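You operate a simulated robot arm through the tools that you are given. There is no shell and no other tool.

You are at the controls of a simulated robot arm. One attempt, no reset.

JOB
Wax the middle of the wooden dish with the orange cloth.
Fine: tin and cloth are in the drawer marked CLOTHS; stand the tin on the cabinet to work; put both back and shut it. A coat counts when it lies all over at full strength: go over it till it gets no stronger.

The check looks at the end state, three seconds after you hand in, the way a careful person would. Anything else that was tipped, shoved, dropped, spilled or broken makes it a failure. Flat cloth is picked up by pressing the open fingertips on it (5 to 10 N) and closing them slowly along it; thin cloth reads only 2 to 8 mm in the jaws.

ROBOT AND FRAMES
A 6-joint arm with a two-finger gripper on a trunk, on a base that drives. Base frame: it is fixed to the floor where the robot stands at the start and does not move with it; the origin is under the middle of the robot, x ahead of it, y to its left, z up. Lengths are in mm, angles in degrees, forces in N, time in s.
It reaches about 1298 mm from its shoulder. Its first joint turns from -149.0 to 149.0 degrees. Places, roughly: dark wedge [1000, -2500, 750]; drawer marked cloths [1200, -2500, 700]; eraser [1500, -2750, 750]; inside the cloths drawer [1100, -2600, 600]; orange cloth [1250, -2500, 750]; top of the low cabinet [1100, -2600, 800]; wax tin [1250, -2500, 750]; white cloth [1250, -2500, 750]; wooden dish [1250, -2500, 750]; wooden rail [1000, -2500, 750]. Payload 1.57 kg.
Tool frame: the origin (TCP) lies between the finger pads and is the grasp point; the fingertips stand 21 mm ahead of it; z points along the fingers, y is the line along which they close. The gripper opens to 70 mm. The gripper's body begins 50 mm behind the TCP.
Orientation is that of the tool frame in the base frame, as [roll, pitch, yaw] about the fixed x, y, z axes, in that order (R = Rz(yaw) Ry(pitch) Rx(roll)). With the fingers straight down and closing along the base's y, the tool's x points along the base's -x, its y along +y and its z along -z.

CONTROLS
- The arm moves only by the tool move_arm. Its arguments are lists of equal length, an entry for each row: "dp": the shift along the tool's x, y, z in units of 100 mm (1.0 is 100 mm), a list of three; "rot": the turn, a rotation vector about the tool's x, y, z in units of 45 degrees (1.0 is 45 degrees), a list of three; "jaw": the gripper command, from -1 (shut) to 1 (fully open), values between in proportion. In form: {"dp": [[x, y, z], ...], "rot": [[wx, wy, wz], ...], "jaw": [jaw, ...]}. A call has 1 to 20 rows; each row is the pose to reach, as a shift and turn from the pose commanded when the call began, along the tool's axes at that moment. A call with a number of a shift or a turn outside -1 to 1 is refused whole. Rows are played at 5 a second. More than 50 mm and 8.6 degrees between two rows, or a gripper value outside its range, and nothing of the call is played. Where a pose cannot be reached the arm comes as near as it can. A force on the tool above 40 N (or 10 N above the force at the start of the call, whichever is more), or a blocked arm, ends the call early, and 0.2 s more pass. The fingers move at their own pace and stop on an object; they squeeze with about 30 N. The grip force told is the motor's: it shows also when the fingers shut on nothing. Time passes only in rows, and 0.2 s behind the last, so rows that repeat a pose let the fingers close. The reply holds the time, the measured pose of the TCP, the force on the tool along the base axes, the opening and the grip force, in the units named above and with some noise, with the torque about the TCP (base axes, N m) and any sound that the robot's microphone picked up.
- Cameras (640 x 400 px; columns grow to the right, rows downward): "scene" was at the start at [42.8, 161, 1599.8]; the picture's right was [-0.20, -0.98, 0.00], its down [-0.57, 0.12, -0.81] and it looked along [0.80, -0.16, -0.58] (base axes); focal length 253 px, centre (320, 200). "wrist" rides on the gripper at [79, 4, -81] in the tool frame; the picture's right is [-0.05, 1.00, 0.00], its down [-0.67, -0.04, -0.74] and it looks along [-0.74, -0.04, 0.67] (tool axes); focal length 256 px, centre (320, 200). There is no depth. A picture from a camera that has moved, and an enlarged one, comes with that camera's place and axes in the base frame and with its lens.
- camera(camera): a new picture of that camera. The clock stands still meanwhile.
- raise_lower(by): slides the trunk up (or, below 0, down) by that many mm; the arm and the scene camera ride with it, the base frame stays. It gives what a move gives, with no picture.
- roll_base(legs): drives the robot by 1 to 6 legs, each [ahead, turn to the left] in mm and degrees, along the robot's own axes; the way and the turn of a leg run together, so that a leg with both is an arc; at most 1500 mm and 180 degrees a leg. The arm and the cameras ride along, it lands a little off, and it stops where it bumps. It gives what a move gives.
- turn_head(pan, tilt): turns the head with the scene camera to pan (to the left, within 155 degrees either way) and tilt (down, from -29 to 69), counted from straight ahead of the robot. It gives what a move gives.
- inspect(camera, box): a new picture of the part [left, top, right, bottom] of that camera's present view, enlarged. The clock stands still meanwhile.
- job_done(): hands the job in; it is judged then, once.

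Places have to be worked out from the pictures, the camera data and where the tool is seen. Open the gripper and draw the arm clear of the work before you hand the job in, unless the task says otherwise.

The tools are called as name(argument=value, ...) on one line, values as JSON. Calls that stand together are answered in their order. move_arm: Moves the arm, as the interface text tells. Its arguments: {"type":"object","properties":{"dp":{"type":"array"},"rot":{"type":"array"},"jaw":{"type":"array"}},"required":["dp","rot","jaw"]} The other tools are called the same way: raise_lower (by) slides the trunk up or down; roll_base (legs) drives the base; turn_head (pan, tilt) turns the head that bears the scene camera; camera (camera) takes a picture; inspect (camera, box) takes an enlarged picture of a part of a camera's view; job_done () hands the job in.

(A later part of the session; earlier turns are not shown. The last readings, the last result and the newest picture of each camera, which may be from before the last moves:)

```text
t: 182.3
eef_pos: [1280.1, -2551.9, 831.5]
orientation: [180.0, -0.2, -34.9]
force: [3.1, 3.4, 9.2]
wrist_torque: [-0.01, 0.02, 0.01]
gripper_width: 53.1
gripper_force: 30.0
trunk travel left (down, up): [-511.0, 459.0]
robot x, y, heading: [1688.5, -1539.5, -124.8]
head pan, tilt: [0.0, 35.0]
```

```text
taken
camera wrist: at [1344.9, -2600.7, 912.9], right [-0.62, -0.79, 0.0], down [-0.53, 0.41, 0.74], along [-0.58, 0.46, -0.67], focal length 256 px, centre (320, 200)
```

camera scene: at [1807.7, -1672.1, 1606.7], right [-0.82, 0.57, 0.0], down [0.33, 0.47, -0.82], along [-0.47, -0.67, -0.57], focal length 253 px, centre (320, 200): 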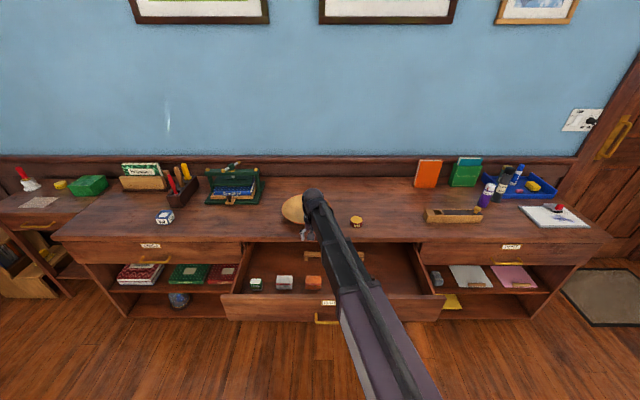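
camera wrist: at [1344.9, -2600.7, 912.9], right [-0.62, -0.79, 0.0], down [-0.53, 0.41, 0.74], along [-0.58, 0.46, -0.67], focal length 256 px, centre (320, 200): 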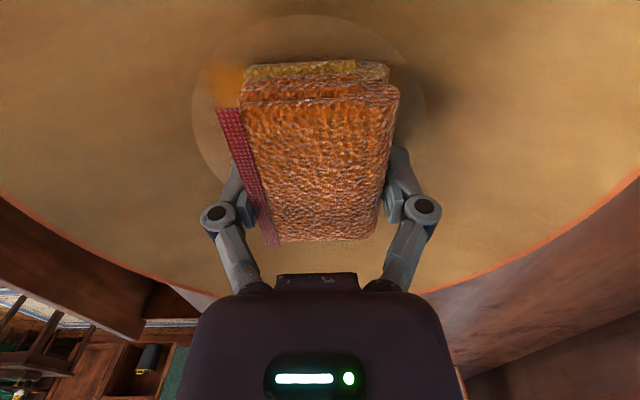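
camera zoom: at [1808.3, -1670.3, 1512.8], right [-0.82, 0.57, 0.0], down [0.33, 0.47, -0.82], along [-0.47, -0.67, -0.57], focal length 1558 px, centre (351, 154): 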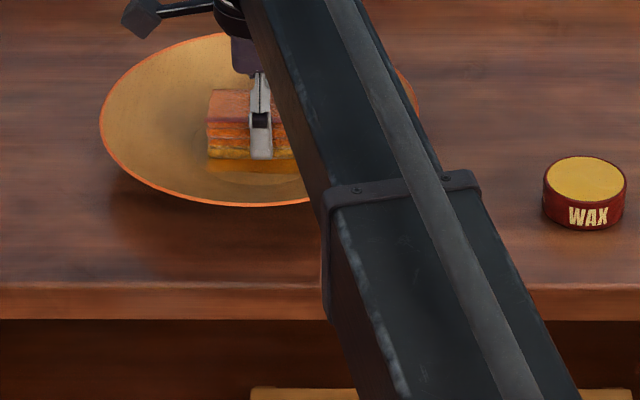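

A coat is appearing on the near side. I lift up to see the overall coverage.

raise_lower(by=100)

move_arm(dp=[[-0.4, 0, 0], [-0.8, 0, 0], [-1.0, 0, 0], [-1.0, 0, 0]], rot=[[0, 0, 0], [0, 0, 0], [0, 0, 0], [0, 0, 0]], jaw=[-1, -1, -1, -1])

inspect(camera="scene", box=[265, 175, 365, 240])

camera(camera="wrist")

```text
t: 183.7
eef_pos: [1279.3, -2551.9, 928.3]
orientation: [-180.0, -0.3, -35.0]
force: [0.7, -0.2, -0.8]
wrist_torque: [-0.05, -0.04, 0.01]
gripper_width: 53.0
gripper_force: 30.2
trunk travel left (down, up): [-611.0, 359.0]
robot x, y, heading: [1691.0, -1541.7, -124.8]
head pan, tilt: [0.0, 35.0]
```

```text
t: 184.7
eef_pos: [1196.9, -2494.3, 929.3]
orientation: [180.0, -0.3, -35.0]
force: [0.0, -0.1, -0.4]
wrist_torque: [-0.02, 0.02, -0.01]
gripper_width: 52.9
gripper_force: 29.9
trunk travel left (down, up): [-611.0, 359.0]
robot x, y, heading: [1694.2, -1542.1, -124.8]
head pan, tilt: [0.0, 35.0]
```

```text
6.15 times, centred on (315, 208) of scene
camera zoom: at [1807.4, -1672.1, 1612.8], right [-0.82, 0.57, 0.0], down [0.33, 0.47, -0.82], along [-0.47, -0.67, -0.57], focal length 1558 px, centre (351, 154)
```

zoom: 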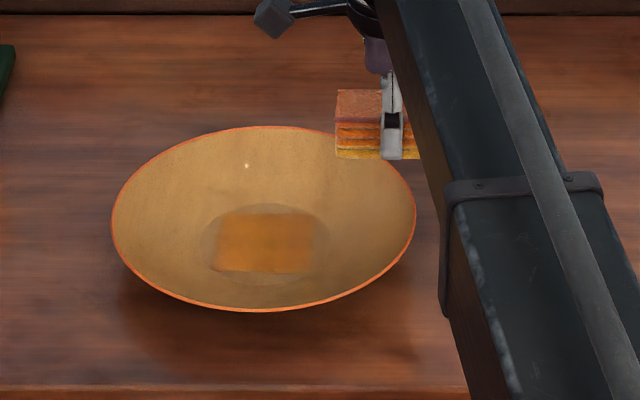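

```text
taken
camera wrist: at [1261.9, -2544.4, 1011.3], right [-0.62, -0.79, 0.0], down [-0.53, 0.41, 0.74], along [-0.58, 0.46, -0.67], focal length 256 px, centre (320, 200)
```

wrist: 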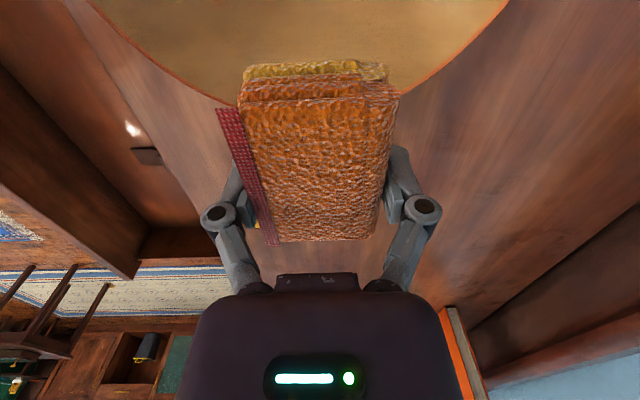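

The disc (107 mm across) has a coat over roughly its central 84 × 81 mm, with the rim of the disc uncovered. The dish slid a few mm, so I should press lighter. I go back with an offset toward the far side and press at about 5 N.

move_arm(dp=[[0.4, 0.1, 0], [0.8, 0.18, 0], [1.0, 0.18, 0], [1.0, 0.18, 0]], rot=[[0, 0, 0], [0, 0, 0], [0, 0, 0], [0, 0, 0]], jaw=[-1, -1, -1, -1])

raise_lower(by=-90)

raise_lower(by=-6)

raise_lower(by=-2)

```text
t: 185.7
eef_pos: [1267.8, -2568.6, 929.0]
orientation: [-179.9, -0.2, -35.0]
force: [-0.8, 0.3, -0.7]
wrist_torque: [-0.02, 0.02, 0.01]
gripper_width: 53.2
gripper_force: 29.6
trunk travel left (down, up): [-611.0, 359.0]
robot x, y, heading: [1691.1, -1542.5, -124.9]
head pan, tilt: [0.0, 35.0]
```

```text
t: 186.9
eef_pos: [1268.8, -2567.2, 839.9]
orientation: [-180.0, -0.3, -35.1]
force: [-0.1, 0.4, -0.8]
wrist_torque: [-0.01, -0.02, 0.01]
gripper_width: 52.9
gripper_force: 30.3
trunk travel left (down, up): [-521.0, 449.0]
robot x, y, heading: [1690.9, -1540.8, -125.0]
head pan, tilt: [0.0, 35.0]
```

```text
t: 187.4
eef_pos: [1267.9, -2565.3, 835.5]
orientation: [180.0, -0.2, -35.1]
force: [-1.5, 3.8, 12.5]
wrist_torque: [-0.46, -0.21, 0.0]
gripper_width: 53.1
gripper_force: 29.4
trunk travel left (down, up): [-515.0, 455.0]
robot x, y, heading: [1692.8, -1536.0, -124.7]
head pan, tilt: [0.0, 35.0]
```

```text
t: 188.0
eef_pos: [1268.4, -2565.2, 833.8]
orientation: [179.8, -0.2, -35.0]
force: [-2.1, 6.0, 15.2]
wrist_torque: [-0.55, -0.26, 0.03]
gripper_width: 53.2
gripper_force: 30.4
trunk travel left (down, up): [-513.0, 457.0]
robot x, y, heading: [1691.5, -1538.2, -124.7]
head pan, tilt: [0.0, 35.0]
```

At this offset the pad's far edge catches the dish wall (torque about -0.5 N m), since the flat disc is only a little bigger than the pad. I return to centre; twisting the pad with small circles will sweep the whole disc without climbing the wall.

raise_lower(by=12)

move_arm(dp=[[0, -0.1, 0], [0, -0.2, 0], [0, -0.2, 0]], rot=[[0, 0, 0], [0, 0, 0], [0, 0, 0]], jaw=[-1, -1, -1])

raise_lower(by=-11)

raise_lower(by=-1)

```text
t: 188.6
eef_pos: [1267.5, -2568.1, 843.9]
orientation: [180.0, -0.4, -35.1]
force: [-0.2, -0.1, -0.4]
wrist_torque: [-0.01, -0.05, 0.0]
gripper_width: 52.9
gripper_force: 29.5
trunk travel left (down, up): [-525.0, 445.0]
robot x, y, heading: [1691.1, -1539.3, -124.6]
head pan, tilt: [0.0, 35.0]
```

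```text
t: 189.4
eef_pos: [1279.1, -2551.6, 843.6]
orientation: [-180.0, -0.2, -35.0]
force: [-1.0, 0.1, -1.2]
wrist_torque: [-0.01, 0.02, -0.03]
gripper_width: 53.2
gripper_force: 30.3
trunk travel left (down, up): [-525.0, 445.0]
robot x, y, heading: [1690.7, -1541.3, -124.7]
head pan, tilt: [0.0, 35.0]
```

```text
t: 190.0
eef_pos: [1278.8, -2551.7, 831.1]
orientation: [180.0, -0.1, -35.0]
force: [-0.6, -0.6, 0.3]
wrist_torque: [-0.04, -0.01, 0.03]
gripper_width: 53.1
gripper_force: 30.3
trunk travel left (down, up): [-514.0, 456.0]
robot x, y, heading: [1693.5, -1537.0, -125.0]
head pan, tilt: [0.0, 35.0]
```

```text
t: 190.5
eef_pos: [1279.3, -2551.9, 830.1]
orientation: [-180.0, -0.2, -35.0]
force: [0.1, -0.6, 2.4]
wrist_torque: [0.12, -0.01, 0.0]
gripper_width: 53.0
gripper_force: 29.9
trunk travel left (down, up): [-513.0, 457.0]
robot x, y, heading: [1694.6, -1539.1, -124.7]
head pan, tilt: [0.0, 35.0]
```

Contact is about 2 N. I lower 1 mm more and do the first twist-and-circle pass toward +45°.

raise_lower(by=-1)

move_arm(dp=[[0.06, 0, 0], [0.02, 0.06, 0], [-0.05, 0.04, 0], [-0.05, -0.04, 0], [0.02, -0.06, 0], [0.06, 0, 0], [0.02, 0.06, 0], [-0.05, 0.04, 0], [-0.05, -0.04, 0], [0.02, -0.06, 0], [0.06, 0, 0], [0.02, 0.06, 0], [-0.05, 0.04, 0], [-0.05, -0.04, 0], [0.02, -0.06, 0], [0.06, 0, 0], [0.02, 0.06, 0], [-0.05, 0.04, 0], [-0.05, -0.04, 0], [0, 0, 0]], rot=[[0, 0, 0.05], [0, 0, 0.1], [0, 0, 0.15], [0, 0, 0.2], [0, 0, 0.25], [0, 0, 0.3], [0, 0, 0.35], [0, 0, 0.4], [0, 0, 0.45], [0, 0, 0.5], [0, 0, 0.55], [0, 0, 0.6], [0, 0, 0.65], [0, 0, 0.7], [0, 0, 0.75], [0, 0, 0.8], [0, 0, 0.85], [0, 0, 0.9], [0, 0, 0.95], [0, 0, 1.0]], jaw=[-1, -1, -1, -1, -1, -1, -1, -1, -1, -1, -1, -1, -1, -1, -1, -1, -1, -1, -1, -1])

camera(camera="wrist")

inspect(camera="scene", box=[265, 175, 365, 240])

```text
t: 191.0
eef_pos: [1278.1, -2551.4, 831.9]
orientation: [180.0, -0.2, -35.0]
force: [-1.2, -2.7, 9.6]
wrist_torque: [0.34, 0.06, 0.04]
gripper_width: 53.3
gripper_force: 29.7
trunk travel left (down, up): [-512.0, 458.0]
robot x, y, heading: [1692.3, -1539.8, -124.8]
head pan, tilt: [0.0, 35.0]
```

```text
t: 195.2
eef_pos: [1279.1, -2550.2, 831.8]
orientation: [-179.9, -0.1, -80.0]
force: [-0.9, 2.3, 3.5]
wrist_torque: [0.16, -0.09, 0.07]
gripper_width: 53.1
gripper_force: 30.0
trunk travel left (down, up): [-512.0, 458.0]
robot x, y, heading: [1692.3, -1540.7, -124.8]
head pan, tilt: [0.0, 35.0]
```

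```text
taken
camera wrist: at [1291.0, -2629.9, 912.8], right [-0.99, -0.12, 0.0], down [-0.08, 0.66, 0.74], along [-0.09, 0.74, -0.67], focal length 256 px, centre (320, 200)
```

wrist: 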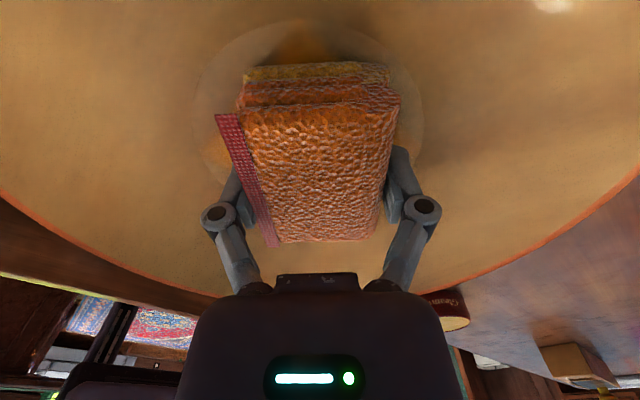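

```text
6.15 times, centred on (315, 208) of scene
camera zoom: at [1807.6, -1671.5, 1513.8], right [-0.82, 0.57, 0.0], down [0.33, 0.47, -0.82], along [-0.47, -0.67, -0.57], focal length 1558 px, centre (351, 154)
```

zoom: 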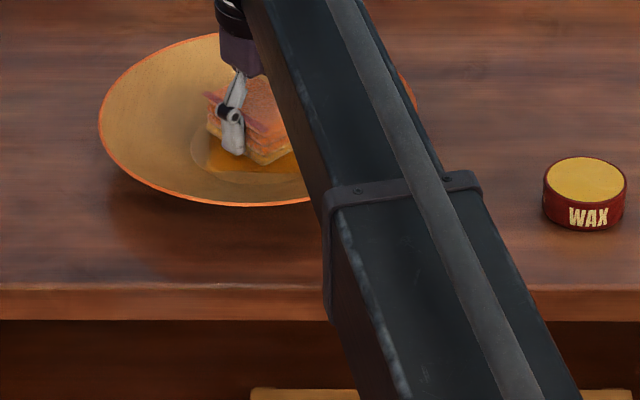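

The disc centre now lies about 6 mm in +x and 2 mm in +y from the pad (the dish crept a little). I shift the pattern centre accordingly and twist back with small circles.

move_arm(dp=[[-0.01, -0.07, 0], [0.06, -0.07, 0], [0.02, -0.0, 0], [-0.07, -0.02, 0], [-0.07, -0.11, 0], [0.02, -0.14, 0], [0.06, -0.07, 0], [0.02, -0.0, 0], [-0.07, -0.02, 0], [-0.07, -0.11, 0], [0.02, -0.14, 0], [0.06, -0.07, 0], [0.02, 0, 0], [-0.07, -0.02, 0], [-0.07, -0.11, 0], [0.02, -0.14, 0], [0.06, -0.07, 0], [0.02, 0, 0], [-0.07, -0.02, 0], [-0.01, -0.07, 0]], rot=[[0, 0, 0], [0, 0, 0], [0, 0, -0.05], [0, 0, -0.1], [0, 0, -0.15], [0, 0, -0.2], [0, 0, -0.25], [0, 0, -0.31], [0, 0, -0.37], [0, 0, -0.43], [0, 0, -0.49], [0, 0, -0.55], [0, 0, -0.61], [0, 0, -0.67], [0, 0, -0.73], [0, 0, -0.79], [0, 0, -0.85], [0, 0, -0.9], [0, 0, -0.95], [0, 0, -1.0]], jaw=[-1, -1, -1, -1, -1, -1, -1, -1, -1, -1, -1, -1, -1, -1, -1, -1, -1, -1, -1, -1])

camera(camera="wrist")

```text
t: 199.4
eef_pos: [1285.7, -2547.4, 830.2]
orientation: [180.0, -0.2, -35.1]
force: [-0.4, 0.5, 1.6]
wrist_torque: [0.12, 0.01, -0.04]
gripper_width: 53.1
gripper_force: 29.9
trunk travel left (down, up): [-512.0, 458.0]
robot x, y, heading: [1691.6, -1541.0, -125.0]
head pan, tilt: [0.0, 35.0]
```

```text
taken
camera wrist: at [1351.2, -2597.2, 912.6], right [-0.62, -0.79, 0.0], down [-0.53, 0.41, 0.74], along [-0.59, 0.46, -0.67], focal length 256 px, centre (320, 200)
```

wrist: 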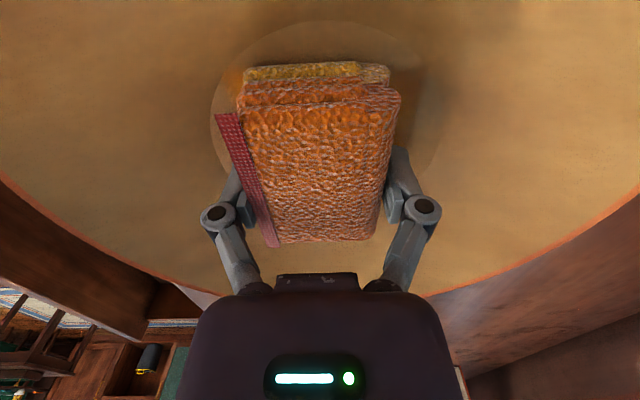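

The disc is now centred on the pad. I lower 1 mm and twist the other way with circles.

raise_lower(by=-1)

move_arm(dp=[[0.07, 0, 0], [0.02, 0.07, 0], [-0.06, 0.04, 0], [-0.06, -0.04, 0], [0.02, -0.07, 0], [0.07, 0, 0], [0.02, 0.07, 0], [-0.06, 0.04, 0], [-0.06, -0.04, 0], [0.02, -0.07, 0], [0.07, 0, 0], [0.02, 0.07, 0], [-0.06, 0.04, 0], [-0.06, -0.04, 0], [0.02, -0.07, 0], [0.07, 0, 0], [0.02, 0.07, 0], [-0.06, 0.04, 0], [-0.06, -0.04, 0], [0, 0, 0]], rot=[[0, 0, -0.05], [0, 0, -0.1], [0, 0, -0.15], [0, 0, -0.2], [0, 0, -0.25], [0, 0, -0.3], [0, 0, -0.35], [0, 0, -0.4], [0, 0, -0.45], [0, 0, -0.5], [0, 0, -0.55], [0, 0, -0.6], [0, 0, -0.65], [0, 0, -0.7], [0, 0, -0.75], [0, 0, -0.8], [0, 0, -0.85], [0, 0, -0.9], [0, 0, -0.95], [0, 0, -1.0]], jaw=[-1, -1, -1, -1, -1, -1, -1, -1, -1, -1, -1, -1, -1, -1, -1, -1, -1, -1, -1, -1])

camera(camera="wrist")

```text
t: 199.9
eef_pos: [1285.7, -2547.8, 830.5]
orientation: [180.0, -0.2, -34.9]
force: [-1.6, -1.1, 10.2]
wrist_torque: [0.27, 0.2, 0.06]
gripper_width: 53.0
gripper_force: 30.7
trunk travel left (down, up): [-511.0, 459.0]
robot x, y, heading: [1690.3, -1536.9, -124.9]
head pan, tilt: [0.0, 35.0]
```

```text
t: 204.1
eef_pos: [1286.1, -2546.7, 830.6]
orientation: [179.9, -0.1, 10.1]
force: [-0.6, 2.2, 5.2]
wrist_torque: [0.05, 0.13, -0.08]
gripper_width: 53.0
gripper_force: 29.7
trunk travel left (down, up): [-511.0, 459.0]
robot x, y, heading: [1690.8, -1539.3, -124.8]
head pan, tilt: [0.0, 35.0]
```

```text
taken
camera wrist: at [1367.9, -2537.9, 912.0], right [0.12, -0.99, 0.0], down [-0.66, -0.08, 0.74], along [-0.74, -0.09, -0.67], focal length 256 px, centre (320, 200)
```

wrist: 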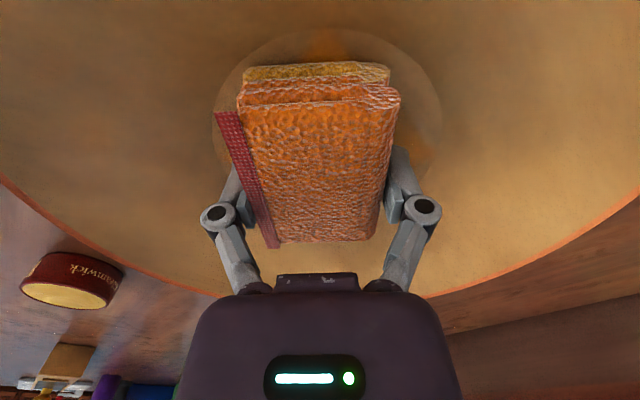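

I continue another 45° to reach the crosswise orientation, then lift to check.

move_arm(dp=[[0.07, 0, 0], [0.02, 0.07, 0], [-0.06, 0.04, 0], [-0.06, -0.04, 0], [0.02, -0.07, 0], [0.07, 0, 0], [0.02, 0.07, 0], [-0.06, 0.04, 0], [-0.06, -0.04, 0], [0.02, -0.07, 0], [0.07, 0, 0], [0.02, 0.07, 0], [-0.06, 0.04, 0], [-0.06, -0.04, 0], [0.02, -0.07, 0], [0.07, 0, 0], [0.02, 0.07, 0], [-0.06, 0.04, 0], [-0.06, -0.04, 0], [0, 0, 0]], rot=[[0, 0, -0.05], [0, 0, -0.1], [0, 0, -0.15], [0, 0, -0.2], [0, 0, -0.25], [0, 0, -0.3], [0, 0, -0.35], [0, 0, -0.4], [0, 0, -0.45], [0, 0, -0.5], [0, 0, -0.55], [0, 0, -0.6], [0, 0, -0.65], [0, 0, -0.7], [0, 0, -0.75], [0, 0, -0.8], [0, 0, -0.85], [0, 0, -0.9], [0, 0, -0.95], [0, 0, -1.0]], jaw=[-1, -1, -1, -1, -1, -1, -1, -1, -1, -1, -1, -1, -1, -1, -1, -1, -1, -1, -1, -1])

raise_lower(by=100)

camera(camera="wrist")

inspect(camera="scene", box=[265, 175, 365, 240])

```text
t: 208.3
eef_pos: [1285.4, -2549.6, 830.8]
orientation: [179.8, 0.0, 55.0]
force: [0.1, 0.7, 2.6]
wrist_torque: [-0.01, 0.03, -0.08]
gripper_width: 52.7
gripper_force: 29.6
trunk travel left (down, up): [-511.0, 459.0]
robot x, y, heading: [1691.5, -1539.3, -124.8]
head pan, tilt: [0.0, 35.0]
```

```text
t: 209.6
eef_pos: [1285.2, -2548.5, 929.8]
orientation: [179.8, 0.1, 55.0]
force: [0.3, 0.6, -0.6]
wrist_torque: [0.05, 0.02, -0.01]
gripper_width: 52.8
gripper_force: 30.5
trunk travel left (down, up): [-611.0, 359.0]
robot x, y, heading: [1691.4, -1542.4, -124.7]
head pan, tilt: [0.0, 35.0]
```

```text
taken
camera wrist: at [1336.9, -2487.0, 1011.0], right [0.79, -0.62, 0.0], down [-0.41, -0.52, 0.74], along [-0.46, -0.59, -0.67], focal length 256 px, centre (320, 200)
```

wrist: 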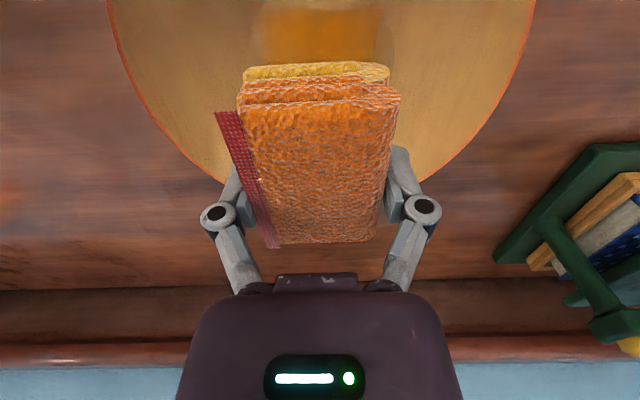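

```text
6.15 times, centred on (315, 208) of scene
camera zoom: at [1807.4, -1672.3, 1612.7], right [-0.82, 0.57, 0.0], down [0.33, 0.47, -0.82], along [-0.47, -0.67, -0.57], focal length 1558 px, centre (351, 154)
```

zoom: 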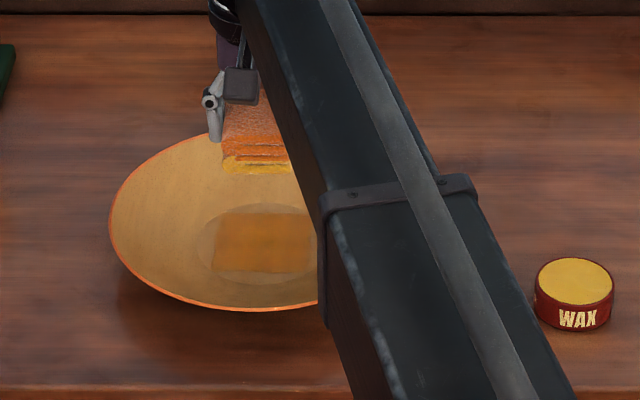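

The coat stays inside the same roughly 84 × 81 mm square, so that patch is the "middle" that takes wax. I move the pad over toward the tin to view the patch unobstructed.

move_arm(dp=[[0.1, -0.33, 0], [0.2, -0.66, 0], [0.3, -1.0, 0], [0.3, -1.0, 0]], rot=[[0, 0, 0], [0, 0, 0], [0, 0, 0], [0, 0, 0]], jaw=[-1, -1, -1, -1])

move_arm(dp=[[0.1, -0.33, 0], [0.2, -0.66, 0], [0.3, -1.0, 0], [0.3, -1.0, 0]], rot=[[0, 0, 0], [0, 0, 0], [0, 0, 0], [0, 0, 0]], jaw=[-1, -1, -1, -1])

inspect(camera="scene", box=[275, 190, 345, 230])

camera(camera="wrist")

```text
t: 210.6
eef_pos: [1220.3, -2466.6, 928.9]
orientation: [179.8, 0.0, 55.0]
force: [0.3, 0.1, -0.6]
wrist_torque: [-0.02, 0.03, 0.02]
gripper_width: 52.9
gripper_force: 29.9
trunk travel left (down, up): [-611.0, 359.0]
robot x, y, heading: [1690.7, -1539.2, -124.5]
head pan, tilt: [0.0, 35.0]
```

```text
t: 211.6
eef_pos: [1159.4, -2386.8, 929.5]
orientation: [179.8, -0.1, 55.0]
force: [-0.5, 0.2, 0.3]
wrist_torque: [-0.02, 0.01, -0.01]
gripper_width: 52.7
gripper_force: 29.7
trunk travel left (down, up): [-611.0, 359.0]
robot x, y, heading: [1693.5, -1538.5, -124.7]
head pan, tilt: [0.0, 35.0]
```

```text
9.14 times, centred on (310, 210) of scene
camera zoom: at [1807.1, -1672.0, 1612.8], right [-0.82, 0.57, 0.0], down [0.33, 0.47, -0.82], along [-0.47, -0.67, -0.57], focal length 2314 px, centre (411, 109)
```

zoom: 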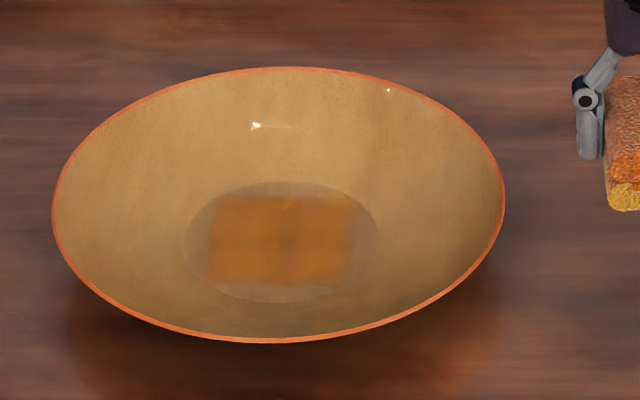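

```text
taken
camera wrist: at [1210.4, -2324.6, 1011.1], right [0.79, -0.62, 0.0], down [-0.41, -0.52, 0.74], along [-0.46, -0.59, -0.67], focal length 256 px, centre (320, 200)
```

wrist: 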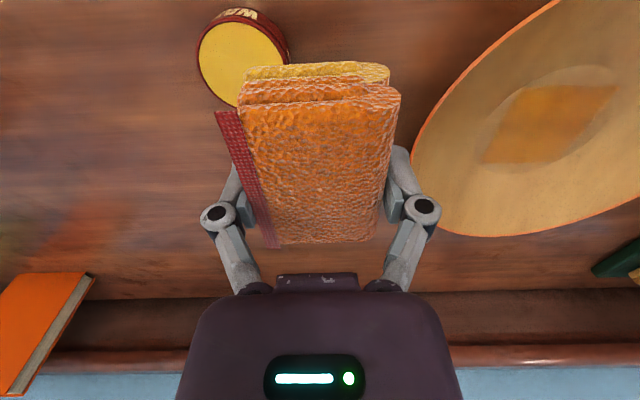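

The patch is fainter along its right and top edges, so it needs more passes with fresh wax. I reload the pad at the tin (52 mm right, 14 mm back).

move_arm(dp=[[0.07, -0.26, 0], [0.145, -0.52, 0], [0.145, -0.52, 0]], rot=[[0, 0, 0], [0, 0, 0], [0, 0, 0]], jaw=[-1, -1, -1])

raise_lower(by=-70)

raise_lower(by=-4)

raise_lower(by=-2)

```text
t: 212.4
eef_pos: [1123.8, -2343.9, 929.4]
orientation: [179.8, 0.0, 54.9]
force: [0.1, -0.4, -0.5]
wrist_torque: [0.01, 0.0, 0.02]
gripper_width: 53.4
gripper_force: 29.6
trunk travel left (down, up): [-611.0, 359.0]
robot x, y, heading: [1693.5, -1541.7, -124.7]
head pan, tilt: [0.0, 35.0]
```

```text
t: 213.5
eef_pos: [1124.7, -2344.4, 859.3]
orientation: [179.7, 0.0, 55.0]
force: [0.2, -0.4, -0.3]
wrist_torque: [-0.01, 0.03, 0.01]
gripper_width: 52.9
gripper_force: 29.9
trunk travel left (down, up): [-541.0, 429.0]
robot x, y, heading: [1690.5, -1538.2, -124.7]
head pan, tilt: [0.0, 35.0]
```

```text
t: 214.0
eef_pos: [1123.3, -2343.4, 854.5]
orientation: [179.8, 0.0, 55.1]
force: [0.4, 0.0, 0.1]
wrist_torque: [0.03, -0.03, 0.01]
gripper_width: 53.1
gripper_force: 29.7
trunk travel left (down, up): [-537.0, 433.0]
robot x, y, heading: [1691.6, -1539.7, -124.6]
head pan, tilt: [0.0, 35.0]
```

```text
t: 214.6
eef_pos: [1124.9, -2344.4, 852.1]
orientation: [179.8, -0.1, 55.0]
force: [0.1, -0.8, -0.1]
wrist_torque: [-0.05, 0.01, -0.03]
gripper_width: 53.1
gripper_force: 30.7
trunk travel left (down, up): [-535.0, 435.0]
robot x, y, heading: [1690.7, -1540.5, -125.0]
head pan, tilt: [0.0, 35.0]
```

raise_lower(by=-2)

raise_lower(by=-2)

camera(camera="wrist")

```text
t: 215.1
eef_pos: [1125.6, -2345.1, 851.1]
orientation: [179.8, 0.0, 55.1]
force: [0.5, 0.3, -0.7]
wrist_torque: [-0.01, 0.04, 0.02]
gripper_width: 52.8
gripper_force: 30.4
trunk travel left (down, up): [-533.0, 437.0]
robot x, y, heading: [1690.4, -1540.6, -124.7]
head pan, tilt: [0.0, 35.0]
```

```text
t: 215.6
eef_pos: [1124.9, -2344.6, 849.2]
orientation: [179.9, 0.0, 55.0]
force: [0.3, 0.5, -0.5]
wrist_torque: [-0.01, 0.02, 0.01]
gripper_width: 52.9
gripper_force: 29.7
trunk travel left (down, up): [-531.0, 439.0]
robot x, y, heading: [1693.3, -1539.7, -124.7]
head pan, tilt: [0.0, 35.0]
```

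```text
taken
camera wrist: at [1175.5, -2282.4, 931.2], right [0.79, -0.62, 0.0], down [-0.41, -0.52, 0.74], along [-0.46, -0.59, -0.67], focal length 256 px, centre (320, 200)
```

wrist: 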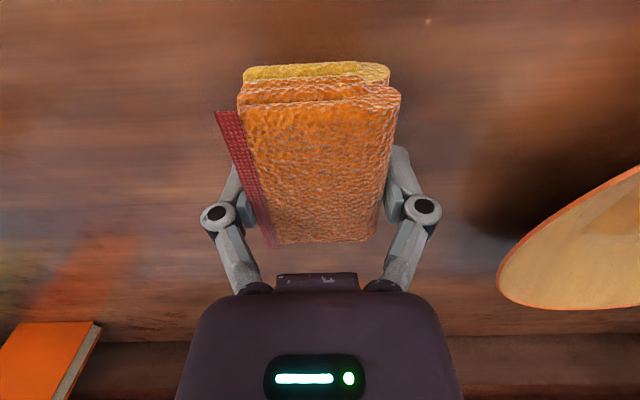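

Not touching yet, because the pad has been pushed up a little in the grip. I continue down.

raise_lower(by=-2)

raise_lower(by=-2)

inspect(camera="scene", box=[315, 170, 395, 220])

```text
t: 216.1
eef_pos: [1123.5, -2343.2, 848.1]
orientation: [179.8, 0.1, 54.9]
force: [-3.1, -3.0, 13.5]
wrist_torque: [-0.1, 0.04, 0.01]
gripper_width: 52.9
gripper_force: 30.2
trunk travel left (down, up): [-529.0, 441.0]
robot x, y, heading: [1693.3, -1540.8, -124.5]
head pan, tilt: [0.0, 35.0]
```

```text
t: 216.6
eef_pos: [1124.1, -2343.0, 848.3]
orientation: [179.8, 0.2, 55.0]
force: [-4.6, -7.2, 28.2]
wrist_torque: [-0.16, 0.07, 0.01]
gripper_width: 53.1
gripper_force: 29.6
trunk travel left (down, up): [-527.0, 443.0]
robot x, y, heading: [1693.2, -1537.8, -124.7]
head pan, tilt: [0.0, 35.0]
```

```text
8.00 times, centred on (355, 195) of scene
camera zoom: at [1809.1, -1669.6, 1529.1], right [-0.82, 0.57, 0.0], down [0.33, 0.47, -0.82], along [-0.47, -0.67, -0.57], focal length 2025 px, centre (40, 240)
```

zoom: 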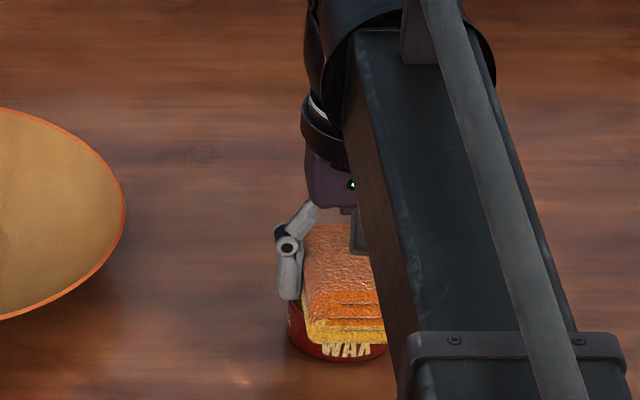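

The wax is taken up again. I lift and return to the dish, now with the pad's long side running fore-aft.

raise_lower(by=84)

move_arm(dp=[[-0.1, 0.33, 0], [-0.2, 0.66, 0], [-0.3, 1.0, 0], [-0.3, 1.0, 0]], rot=[[0, 0, 0], [0, 0, 0], [0, 0, 0], [0, 0, 0]], jaw=[-1, -1, -1, -1])

move_arm(dp=[[-0.1, 0.33, 0], [-0.2, 0.66, 0], [-0.3, 1.0, 0], [-0.4, 1.0, 0], [-0.47, 1.0, 0], [-0.47, 1.0, 0]], rot=[[0, 0, 0], [0, 0, 0], [0, 0, 0], [0, 0, 0], [0, 0, 0], [0, 0, 0]], jaw=[-1, -1, -1, -1, -1, -1])

move_arm(dp=[[0, 0.3, 0], [0, 0.5, 0], [0, 0.5, 0]], rot=[[0, 0, 0], [0, 0, 0], [0, 0, 0]], jaw=[-1, -1, -1])

raise_lower(by=-92)

camera(camera="wrist")

```text
t: 217.8
eef_pos: [1124.0, -2345.8, 927.7]
orientation: [179.8, 0.0, 54.9]
force: [0.1, 0.6, -2.0]
wrist_torque: [-0.04, -0.01, 0.02]
gripper_width: 53.0
gripper_force: 30.0
trunk travel left (down, up): [-611.0, 359.0]
robot x, y, heading: [1693.3, -1541.1, -124.6]
head pan, tilt: [0.0, 35.0]
```

```text
t: 218.8
eef_pos: [1189.2, -2426.5, 928.9]
orientation: [179.8, 0.0, 54.9]
force: [0.4, -0.1, 0.1]
wrist_torque: [0.0, -0.01, 0.01]
gripper_width: 53.2
gripper_force: 30.1
trunk travel left (down, up): [-611.0, 359.0]
robot x, y, heading: [1689.6, -1539.8, -124.8]
head pan, tilt: [0.0, 35.0]
```

```text
t: 220.2
eef_pos: [1243.3, -2520.9, 929.8]
orientation: [179.8, 0.1, 55.0]
force: [0.5, 0.0, 0.0]
wrist_torque: [0.0, -0.03, 0.0]
gripper_width: 52.9
gripper_force: 29.9
trunk travel left (down, up): [-611.0, 359.0]
robot x, y, heading: [1694.3, -1539.6, -124.9]
head pan, tilt: [0.0, 35.0]
```

```text
t: 221.0
eef_pos: [1285.2, -2550.4, 930.1]
orientation: [179.9, 0.1, 55.0]
force: [0.9, -0.5, 0.0]
wrist_torque: [0.02, 0.0, 0.02]
gripper_width: 53.0
gripper_force: 30.1
trunk travel left (down, up): [-611.0, 359.0]
robot x, y, heading: [1691.1, -1540.0, -124.7]
head pan, tilt: [0.0, 35.0]
```

```text
t: 222.3
eef_pos: [1286.9, -2551.8, 836.4]
orientation: [179.8, 0.0, 55.1]
force: [-0.5, 0.6, -0.4]
wrist_torque: [-0.01, 0.0, -0.02]
gripper_width: 53.0
gripper_force: 29.8
trunk travel left (down, up): [-519.0, 451.0]
robot x, y, heading: [1692.2, -1540.9, -124.8]
head pan, tilt: [0.0, 35.0]
```

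```text
taken
camera wrist: at [1337.2, -2488.4, 919.3], right [0.79, -0.62, 0.0], down [-0.41, -0.52, 0.74], along [-0.46, -0.59, -0.67], focal length 256 px, centre (320, 200)
```

wrist: 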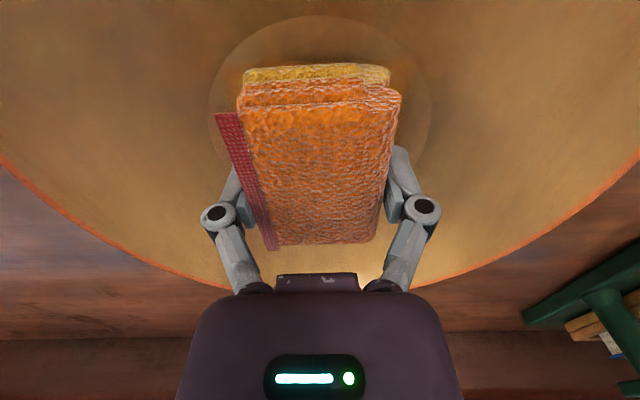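

The pad is well centred on the disc. I step down to contact.

raise_lower(by=-6)

raise_lower(by=-2)

raise_lower(by=-1)

raise_lower(by=-1)

```text
t: 222.8
eef_pos: [1286.3, -2550.7, 831.9]
orientation: [179.8, 0.0, 55.0]
force: [-0.7, -0.4, -0.3]
wrist_torque: [0.03, -0.03, -0.02]
gripper_width: 53.2
gripper_force: 29.9
trunk travel left (down, up): [-513.0, 457.0]
robot x, y, heading: [1691.2, -1541.4, -124.9]
head pan, tilt: [0.0, 35.0]
```

```text
t: 223.4
eef_pos: [1285.2, -2550.7, 829.9]
orientation: [179.9, 0.0, 55.1]
force: [-0.5, 0.5, 0.1]
wrist_torque: [-0.01, -0.01, 0.0]
gripper_width: 53.0
gripper_force: 30.2
trunk travel left (down, up): [-511.0, 459.0]
robot x, y, heading: [1692.6, -1538.3, -124.8]
head pan, tilt: [0.0, 35.0]
```

```text
t: 223.9
eef_pos: [1285.2, -2550.3, 828.8]
orientation: [179.7, -0.1, 55.0]
force: [-1.8, -1.0, 6.4]
wrist_torque: [0.19, -0.07, -0.02]
gripper_width: 53.1
gripper_force: 30.0
trunk travel left (down, up): [-510.0, 460.0]
robot x, y, heading: [1690.5, -1538.6, -124.9]
head pan, tilt: [0.0, 35.0]
```

```text
t: 224.4
eef_pos: [1286.2, -2550.4, 828.3]
orientation: [179.9, 0.1, 54.9]
force: [-2.0, -4.9, 15.5]
wrist_torque: [0.1, -0.05, -0.01]
gripper_width: 52.9
gripper_force: 29.8
trunk travel left (down, up): [-509.0, 461.0]
robot x, y, heading: [1689.8, -1541.7, -124.9]
head pan, tilt: [0.0, 35.0]
```

At about 12 N, I make back-and-forth lateral strokes at slightly different fore-aft offsets.

move_arm(dp=[[0.04, 0.08, 0], [0.04, 0.16, 0], [0.04, 0.08, 0], [0.04, 0, 0], [0.04, -0.08, 0], [0.04, -0.16, 0], [0, -0.16, 0], [0, -0.08, 0], [0, 0, 0], [0, 0.08, 0], [0, 0.16, 0], [-0.04, 0.16, 0], [-0.04, 0.08, 0], [-0.04, 0, 0], [-0.04, -0.08, 0], [-0.04, -0.16, 0], [0, -0.16, 0], [0, -0.08, 0], [0, 0, 0], [0, 0, 0]], rot=[[0, 0, 0], [0, 0, 0], [0, 0, 0], [0, 0, 0], [0, 0, 0], [0, 0, 0], [0, 0, 0], [0, 0, 0], [0, 0, 0], [0, 0, 0], [0, 0, 0], [0, 0, 0], [0, 0, 0], [0, 0, 0], [0, 0, 0], [0, 0, 0], [0, 0, 0], [0, 0, 0], [0, 0, 0], [0, 0, 0]], jaw=[-1, -1, -1, -1, -1, -1, -1, -1, -1, -1, -1, -1, -1, -1, -1, -1, -1, -1, -1, -1])

move_arm(dp=[[0.04, 0.08, 0], [0.04, 0.16, 0], [0.04, 0.08, 0], [0.04, 0, 0], [0.04, -0.08, 0], [0.04, -0.16, 0], [0, -0.16, 0], [0, -0.08, 0], [0, 0, 0], [0, 0.08, 0], [0, 0.16, 0], [-0.04, 0.16, 0], [-0.04, 0.08, 0], [-0.04, 0, 0], [-0.04, -0.08, 0], [-0.04, -0.16, 0], [0, -0.16, 0], [0, -0.08, 0], [0, 0, 0], [0, 0, 0]], rot=[[0, 0, 0], [0, 0, 0], [0, 0, 0], [0, 0, 0], [0, 0, 0], [0, 0, 0], [0, 0, 0], [0, 0, 0], [0, 0, 0], [0, 0, 0], [0, 0, 0], [0, 0, 0], [0, 0, 0], [0, 0, 0], [0, 0, 0], [0, 0, 0], [0, 0, 0], [0, 0, 0], [0, 0, 0], [0, 0, 0]], jaw=[-1, -1, -1, -1, -1, -1, -1, -1, -1, -1, -1, -1, -1, -1, -1, -1, -1, -1, -1, -1])

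camera(camera="wrist")

inspect(camera="scene", box=[265, 175, 365, 240])

```text
t: 228.6
eef_pos: [1286.3, -2550.3, 828.2]
orientation: [179.8, 0.0, 55.1]
force: [-3.4, 3.6, 8.2]
wrist_torque: [0.09, 0.12, -0.01]
gripper_width: 52.9
gripper_force: 29.5
trunk travel left (down, up): [-509.0, 461.0]
robot x, y, heading: [1688.1, -1540.9, -124.7]
head pan, tilt: [0.0, 35.0]
```

```text
t: 232.8
eef_pos: [1286.2, -2549.2, 829.1]
orientation: [179.6, 0.0, 55.0]
force: [-2.3, 1.9, 7.0]
wrist_torque: [0.0, 0.06, 0.0]
gripper_width: 53.0
gripper_force: 29.7
trunk travel left (down, up): [-509.0, 461.0]
robot x, y, heading: [1690.1, -1537.2, -124.9]
head pan, tilt: [0.0, 35.0]
```

```text
taken
camera wrist: at [1337.7, -2487.7, 910.1], right [0.79, -0.62, 0.0], down [-0.41, -0.52, 0.75], along [-0.46, -0.59, -0.67], focal length 256 px, centre (320, 200)
```

wrist: 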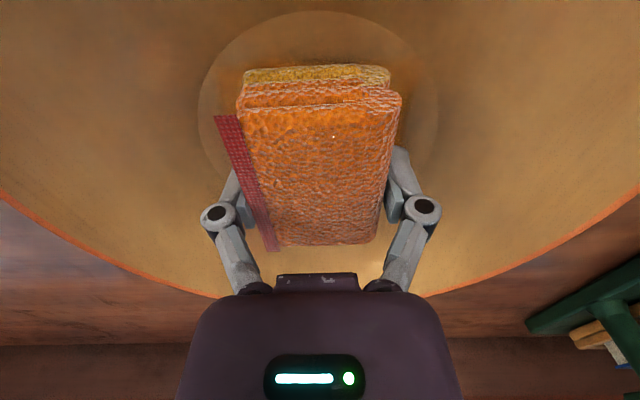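

```text
6.15 times, centred on (315, 208) of scene
camera zoom: at [1807.7, -1670.8, 1510.9], right [-0.82, 0.57, 0.0], down [0.33, 0.47, -0.82], along [-0.47, -0.67, -0.57], focal length 1558 px, centre (351, 154)
```

zoom: 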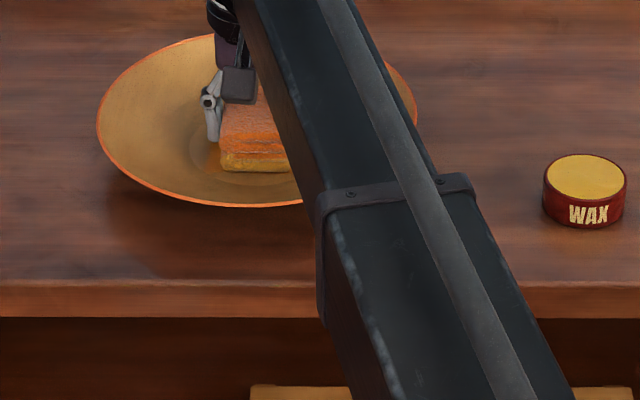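

I now twist back through 90° with small circles, then do fore-aft strokes in the other orientation.

move_arm(dp=[[0.07, 0, 0], [0.02, 0.07, 0], [-0.06, 0.04, 0], [-0.06, -0.04, 0], [0.02, -0.07, 0], [0.07, 0, 0], [0.02, 0.07, 0], [-0.06, 0.04, 0], [-0.06, -0.04, 0], [0.02, -0.07, 0], [0.07, 0, 0], [0.02, 0.07, 0], [-0.06, 0.04, 0], [-0.06, -0.04, 0], [0.02, -0.07, 0], [0.07, 0, 0], [0.02, 0.07, 0], [-0.06, 0.04, 0], [-0.06, -0.04, 0], [0, 0, 0]], rot=[[0, 0, 0.05], [0, 0, 0.1], [0, 0, 0.15], [0, 0, 0.2], [0, 0, 0.25], [0, 0, 0.3], [0, 0, 0.35], [0, 0, 0.4], [0, 0, 0.45], [0, 0, 0.5], [0, 0, 0.55], [0, 0, 0.6], [0, 0, 0.65], [0, 0, 0.7], [0, 0, 0.75], [0, 0, 0.8], [0, 0, 0.85], [0, 0, 0.9], [0, 0, 0.95], [0, 0, 1.0]], jaw=[-1, -1, -1, -1, -1, -1, -1, -1, -1, -1, -1, -1, -1, -1, -1, -1, -1, -1, -1, -1])

move_arm(dp=[[0.07, 0, 0], [0.02, 0.07, 0], [-0.06, 0.04, 0], [-0.06, -0.04, 0], [0.02, -0.07, 0], [0.07, 0, 0], [0.02, 0.07, 0], [-0.06, 0.04, 0], [-0.06, -0.04, 0], [0.02, -0.07, 0], [0.07, 0, 0], [0.02, 0.07, 0], [-0.06, 0.04, 0], [-0.06, -0.04, 0], [0.02, -0.07, 0], [0.07, 0, 0], [0.02, 0.07, 0], [-0.06, 0.04, 0], [-0.06, -0.04, 0], [0, 0, 0]], rot=[[0, 0, 0.05], [0, 0, 0.1], [0, 0, 0.15], [0, 0, 0.2], [0, 0, 0.25], [0, 0, 0.3], [0, 0, 0.35], [0, 0, 0.4], [0, 0, 0.45], [0, 0, 0.5], [0, 0, 0.55], [0, 0, 0.6], [0, 0, 0.65], [0, 0, 0.7], [0, 0, 0.75], [0, 0, 0.8], [0, 0, 0.85], [0, 0, 0.9], [0, 0, 0.95], [0, 0, 1.0]], jaw=[-1, -1, -1, -1, -1, -1, -1, -1, -1, -1, -1, -1, -1, -1, -1, -1, -1, -1, -1, -1])

move_arm(dp=[[0.04, 0.08, 0], [0.04, 0.15, 0], [0.04, 0.08, 0], [0.04, 0, 0], [0.04, -0.08, 0], [0.04, -0.15, 0], [0, -0.15, 0], [0, -0.08, 0], [0, 0, 0], [0, 0.08, 0], [0, 0.15, 0], [-0.04, 0.15, 0], [-0.04, 0.08, 0], [-0.04, 0, 0], [-0.04, -0.08, 0], [-0.04, -0.15, 0], [0, -0.15, 0], [0, -0.08, 0], [0, 0, 0], [0, 0, 0]], rot=[[0, 0, 0], [0, 0, 0], [0, 0, 0], [0, 0, 0], [0, 0, 0], [0, 0, 0], [0, 0, 0], [0, 0, 0], [0, 0, 0], [0, 0, 0], [0, 0, 0], [0, 0, 0], [0, 0, 0], [0, 0, 0], [0, 0, 0], [0, 0, 0], [0, 0, 0], [0, 0, 0], [0, 0, 0], [0, 0, 0]], jaw=[-1, -1, -1, -1, -1, -1, -1, -1, -1, -1, -1, -1, -1, -1, -1, -1, -1, -1, -1, -1])

camera(camera="wrist")

```text
t: 237.0
eef_pos: [1285.9, -2549.5, 827.2]
orientation: [179.9, 0.0, 10.0]
force: [-3.0, -0.5, 8.2]
wrist_torque: [-0.06, 0.09, 0.02]
gripper_width: 52.8
gripper_force: 29.6
trunk travel left (down, up): [-509.0, 461.0]
robot x, y, heading: [1693.6, -1536.7, -124.6]
head pan, tilt: [0.0, 35.0]
```

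```text
t: 241.2
eef_pos: [1285.4, -2549.1, 828.1]
orientation: [180.0, -0.1, -35.1]
force: [-1.2, 0.8, 4.6]
wrist_torque: [-0.1, 0.08, 0.01]
gripper_width: 52.9
gripper_force: 30.0
trunk travel left (down, up): [-509.0, 461.0]
robot x, y, heading: [1692.7, -1541.2, -124.6]
head pan, tilt: [0.0, 35.0]
```

```text
t: 245.4
eef_pos: [1285.8, -2550.6, 827.5]
orientation: [179.9, -0.2, -35.0]
force: [2.0, 0.9, 3.1]
wrist_torque: [0.02, -0.02, 0.03]
gripper_width: 52.9
gripper_force: 29.9
trunk travel left (down, up): [-509.0, 461.0]
robot x, y, heading: [1692.3, -1541.4, -124.8]
head pan, tilt: [0.0, 35.0]
```

```text
taken
camera wrist: at [1351.2, -2599.9, 910.0], right [-0.62, -0.79, 0.0], down [-0.53, 0.41, 0.74], along [-0.58, 0.46, -0.67], focal length 256 px, centre (320, 200)
```

wrist: 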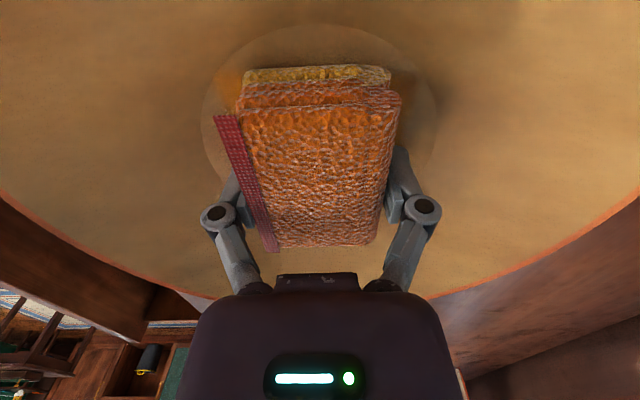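

I lift and move the pad aside to judge the coat.

raise_lower(by=102)

move_arm(dp=[[-0.33, -0.1, 0], [-0.66, -0.2, 0], [-1.0, -0.3, 0], [-1.0, -0.3, 0]], rot=[[0, 0, 0], [0, 0, 0], [0, 0, 0], [0, 0, 0]], jaw=[-1, -1, -1, -1])

move_arm(dp=[[-0.33, -0.1, 0], [-0.66, -0.2, 0], [-1.0, -0.3, 0], [-1.0, -0.3, 0]], rot=[[0, 0, 0], [0, 0, 0], [0, 0, 0], [0, 0, 0]], jaw=[-1, -1, -1, -1])

inspect(camera="scene", box=[275, 190, 345, 230])

inspect(camera="scene", box=[290, 200, 322, 222])

```text
t: 246.7
eef_pos: [1285.8, -2551.6, 929.2]
orientation: [179.9, -0.2, -35.1]
force: [-0.1, -0.9, 0.4]
wrist_torque: [0.03, -0.05, 0.0]
gripper_width: 52.8
gripper_force: 30.3
trunk travel left (down, up): [-611.0, 359.0]
robot x, y, heading: [1695.3, -1538.6, -125.1]
head pan, tilt: [0.0, 35.0]
```

```text
t: 247.7
eef_pos: [1222.3, -2470.2, 929.9]
orientation: [-180.0, -0.2, -35.0]
force: [0.1, -0.4, -0.1]
wrist_torque: [-0.03, 0.01, 0.03]
gripper_width: 53.0
gripper_force: 29.8
trunk travel left (down, up): [-611.0, 359.0]
robot x, y, heading: [1694.1, -1541.3, -124.9]
head pan, tilt: [0.0, 35.0]
```

```text
t: 248.7
eef_pos: [1159.1, -2385.6, 929.3]
orientation: [-179.9, -0.2, -35.0]
force: [0.2, -0.4, -0.4]
wrist_torque: [0.02, -0.03, 0.0]
gripper_width: 53.1
gripper_force: 29.8
trunk travel left (down, up): [-611.0, 359.0]
robot x, y, heading: [1693.6, -1542.7, -124.9]
head pan, tilt: [0.0, 35.0]
```

```text
9.14 times, centred on (310, 210) of scene
camera zoom: at [1807.1, -1671.9, 1612.8], right [-0.82, 0.57, 0.0], down [0.33, 0.47, -0.82], along [-0.47, -0.67, -0.57], focal length 2314 px, centre (411, 109)
```

zoom: 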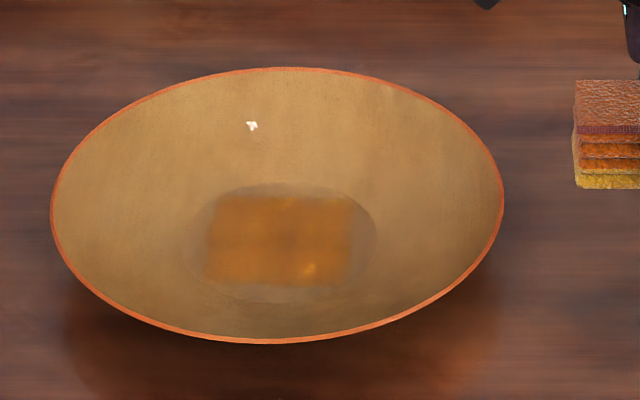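

```text
16.00 times, centred on (306, 211) of scene
camera zoom: at [1807.1, -1671.9, 1612.8], right [-0.82, 0.57, 0.0], down [0.33, 0.47, -0.82], along [-0.47, -0.67, -0.57], focal length 4050 px, centre (544, 24)
```

zoom: 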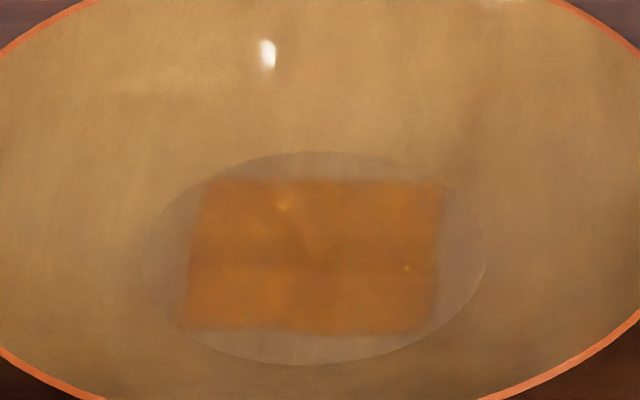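

The coat now looks nearly uniform across the patch. I make one more full pass with fresh wax to see whether it still deepens, so I reload at the tin.

move_arm(dp=[[-0.26, -0.07, 0], [-0.514, -0.14, 0], [-0.514, -0.14, 0]], rot=[[0, 0, 0], [0, 0, 0], [0, 0, 0]], jaw=[-1, -1, -1])

raise_lower(by=-78)

raise_lower(by=-4)

raise_lower(by=-2)

```text
t: 249.5
eef_pos: [1123.2, -2345.5, 929.6]
orientation: [180.0, -0.1, -35.0]
force: [-0.1, 0.4, -0.1]
wrist_torque: [-0.03, -0.03, 0.02]
gripper_width: 52.9
gripper_force: 29.7
trunk travel left (down, up): [-611.0, 359.0]
robot x, y, heading: [1692.2, -1537.9, -125.0]
head pan, tilt: [0.0, 35.0]
```

```text
t: 250.7
eef_pos: [1122.4, -2346.3, 850.9]
orientation: [-180.0, -0.2, -35.1]
force: [0.2, -0.5, -0.8]
wrist_torque: [0.0, 0.02, -0.06]
gripper_width: 52.9
gripper_force: 30.2
trunk travel left (down, up): [-533.0, 437.0]
robot x, y, heading: [1693.3, -1536.7, -124.8]
head pan, tilt: [0.0, 35.0]
```

```text
t: 251.2
eef_pos: [1123.3, -2345.4, 847.2]
orientation: [-179.9, -0.2, -35.0]
force: [-0.1, -0.2, 0.3]
wrist_torque: [-0.04, -0.01, 0.0]
gripper_width: 53.2
gripper_force: 29.7
trunk travel left (down, up): [-529.0, 441.0]
robot x, y, heading: [1689.2, -1542.1, -124.6]
head pan, tilt: [0.0, 35.0]
```

```text
t: 251.7
eef_pos: [1122.9, -2345.0, 846.9]
orientation: [179.9, -0.1, -35.0]
force: [-2.2, -3.9, 15.6]
wrist_torque: [-0.15, -0.01, 0.01]
gripper_width: 53.1
gripper_force: 30.0
trunk travel left (down, up): [-527.0, 443.0]
robot x, y, heading: [1692.7, -1539.8, -124.9]
head pan, tilt: [0.0, 35.0]
```

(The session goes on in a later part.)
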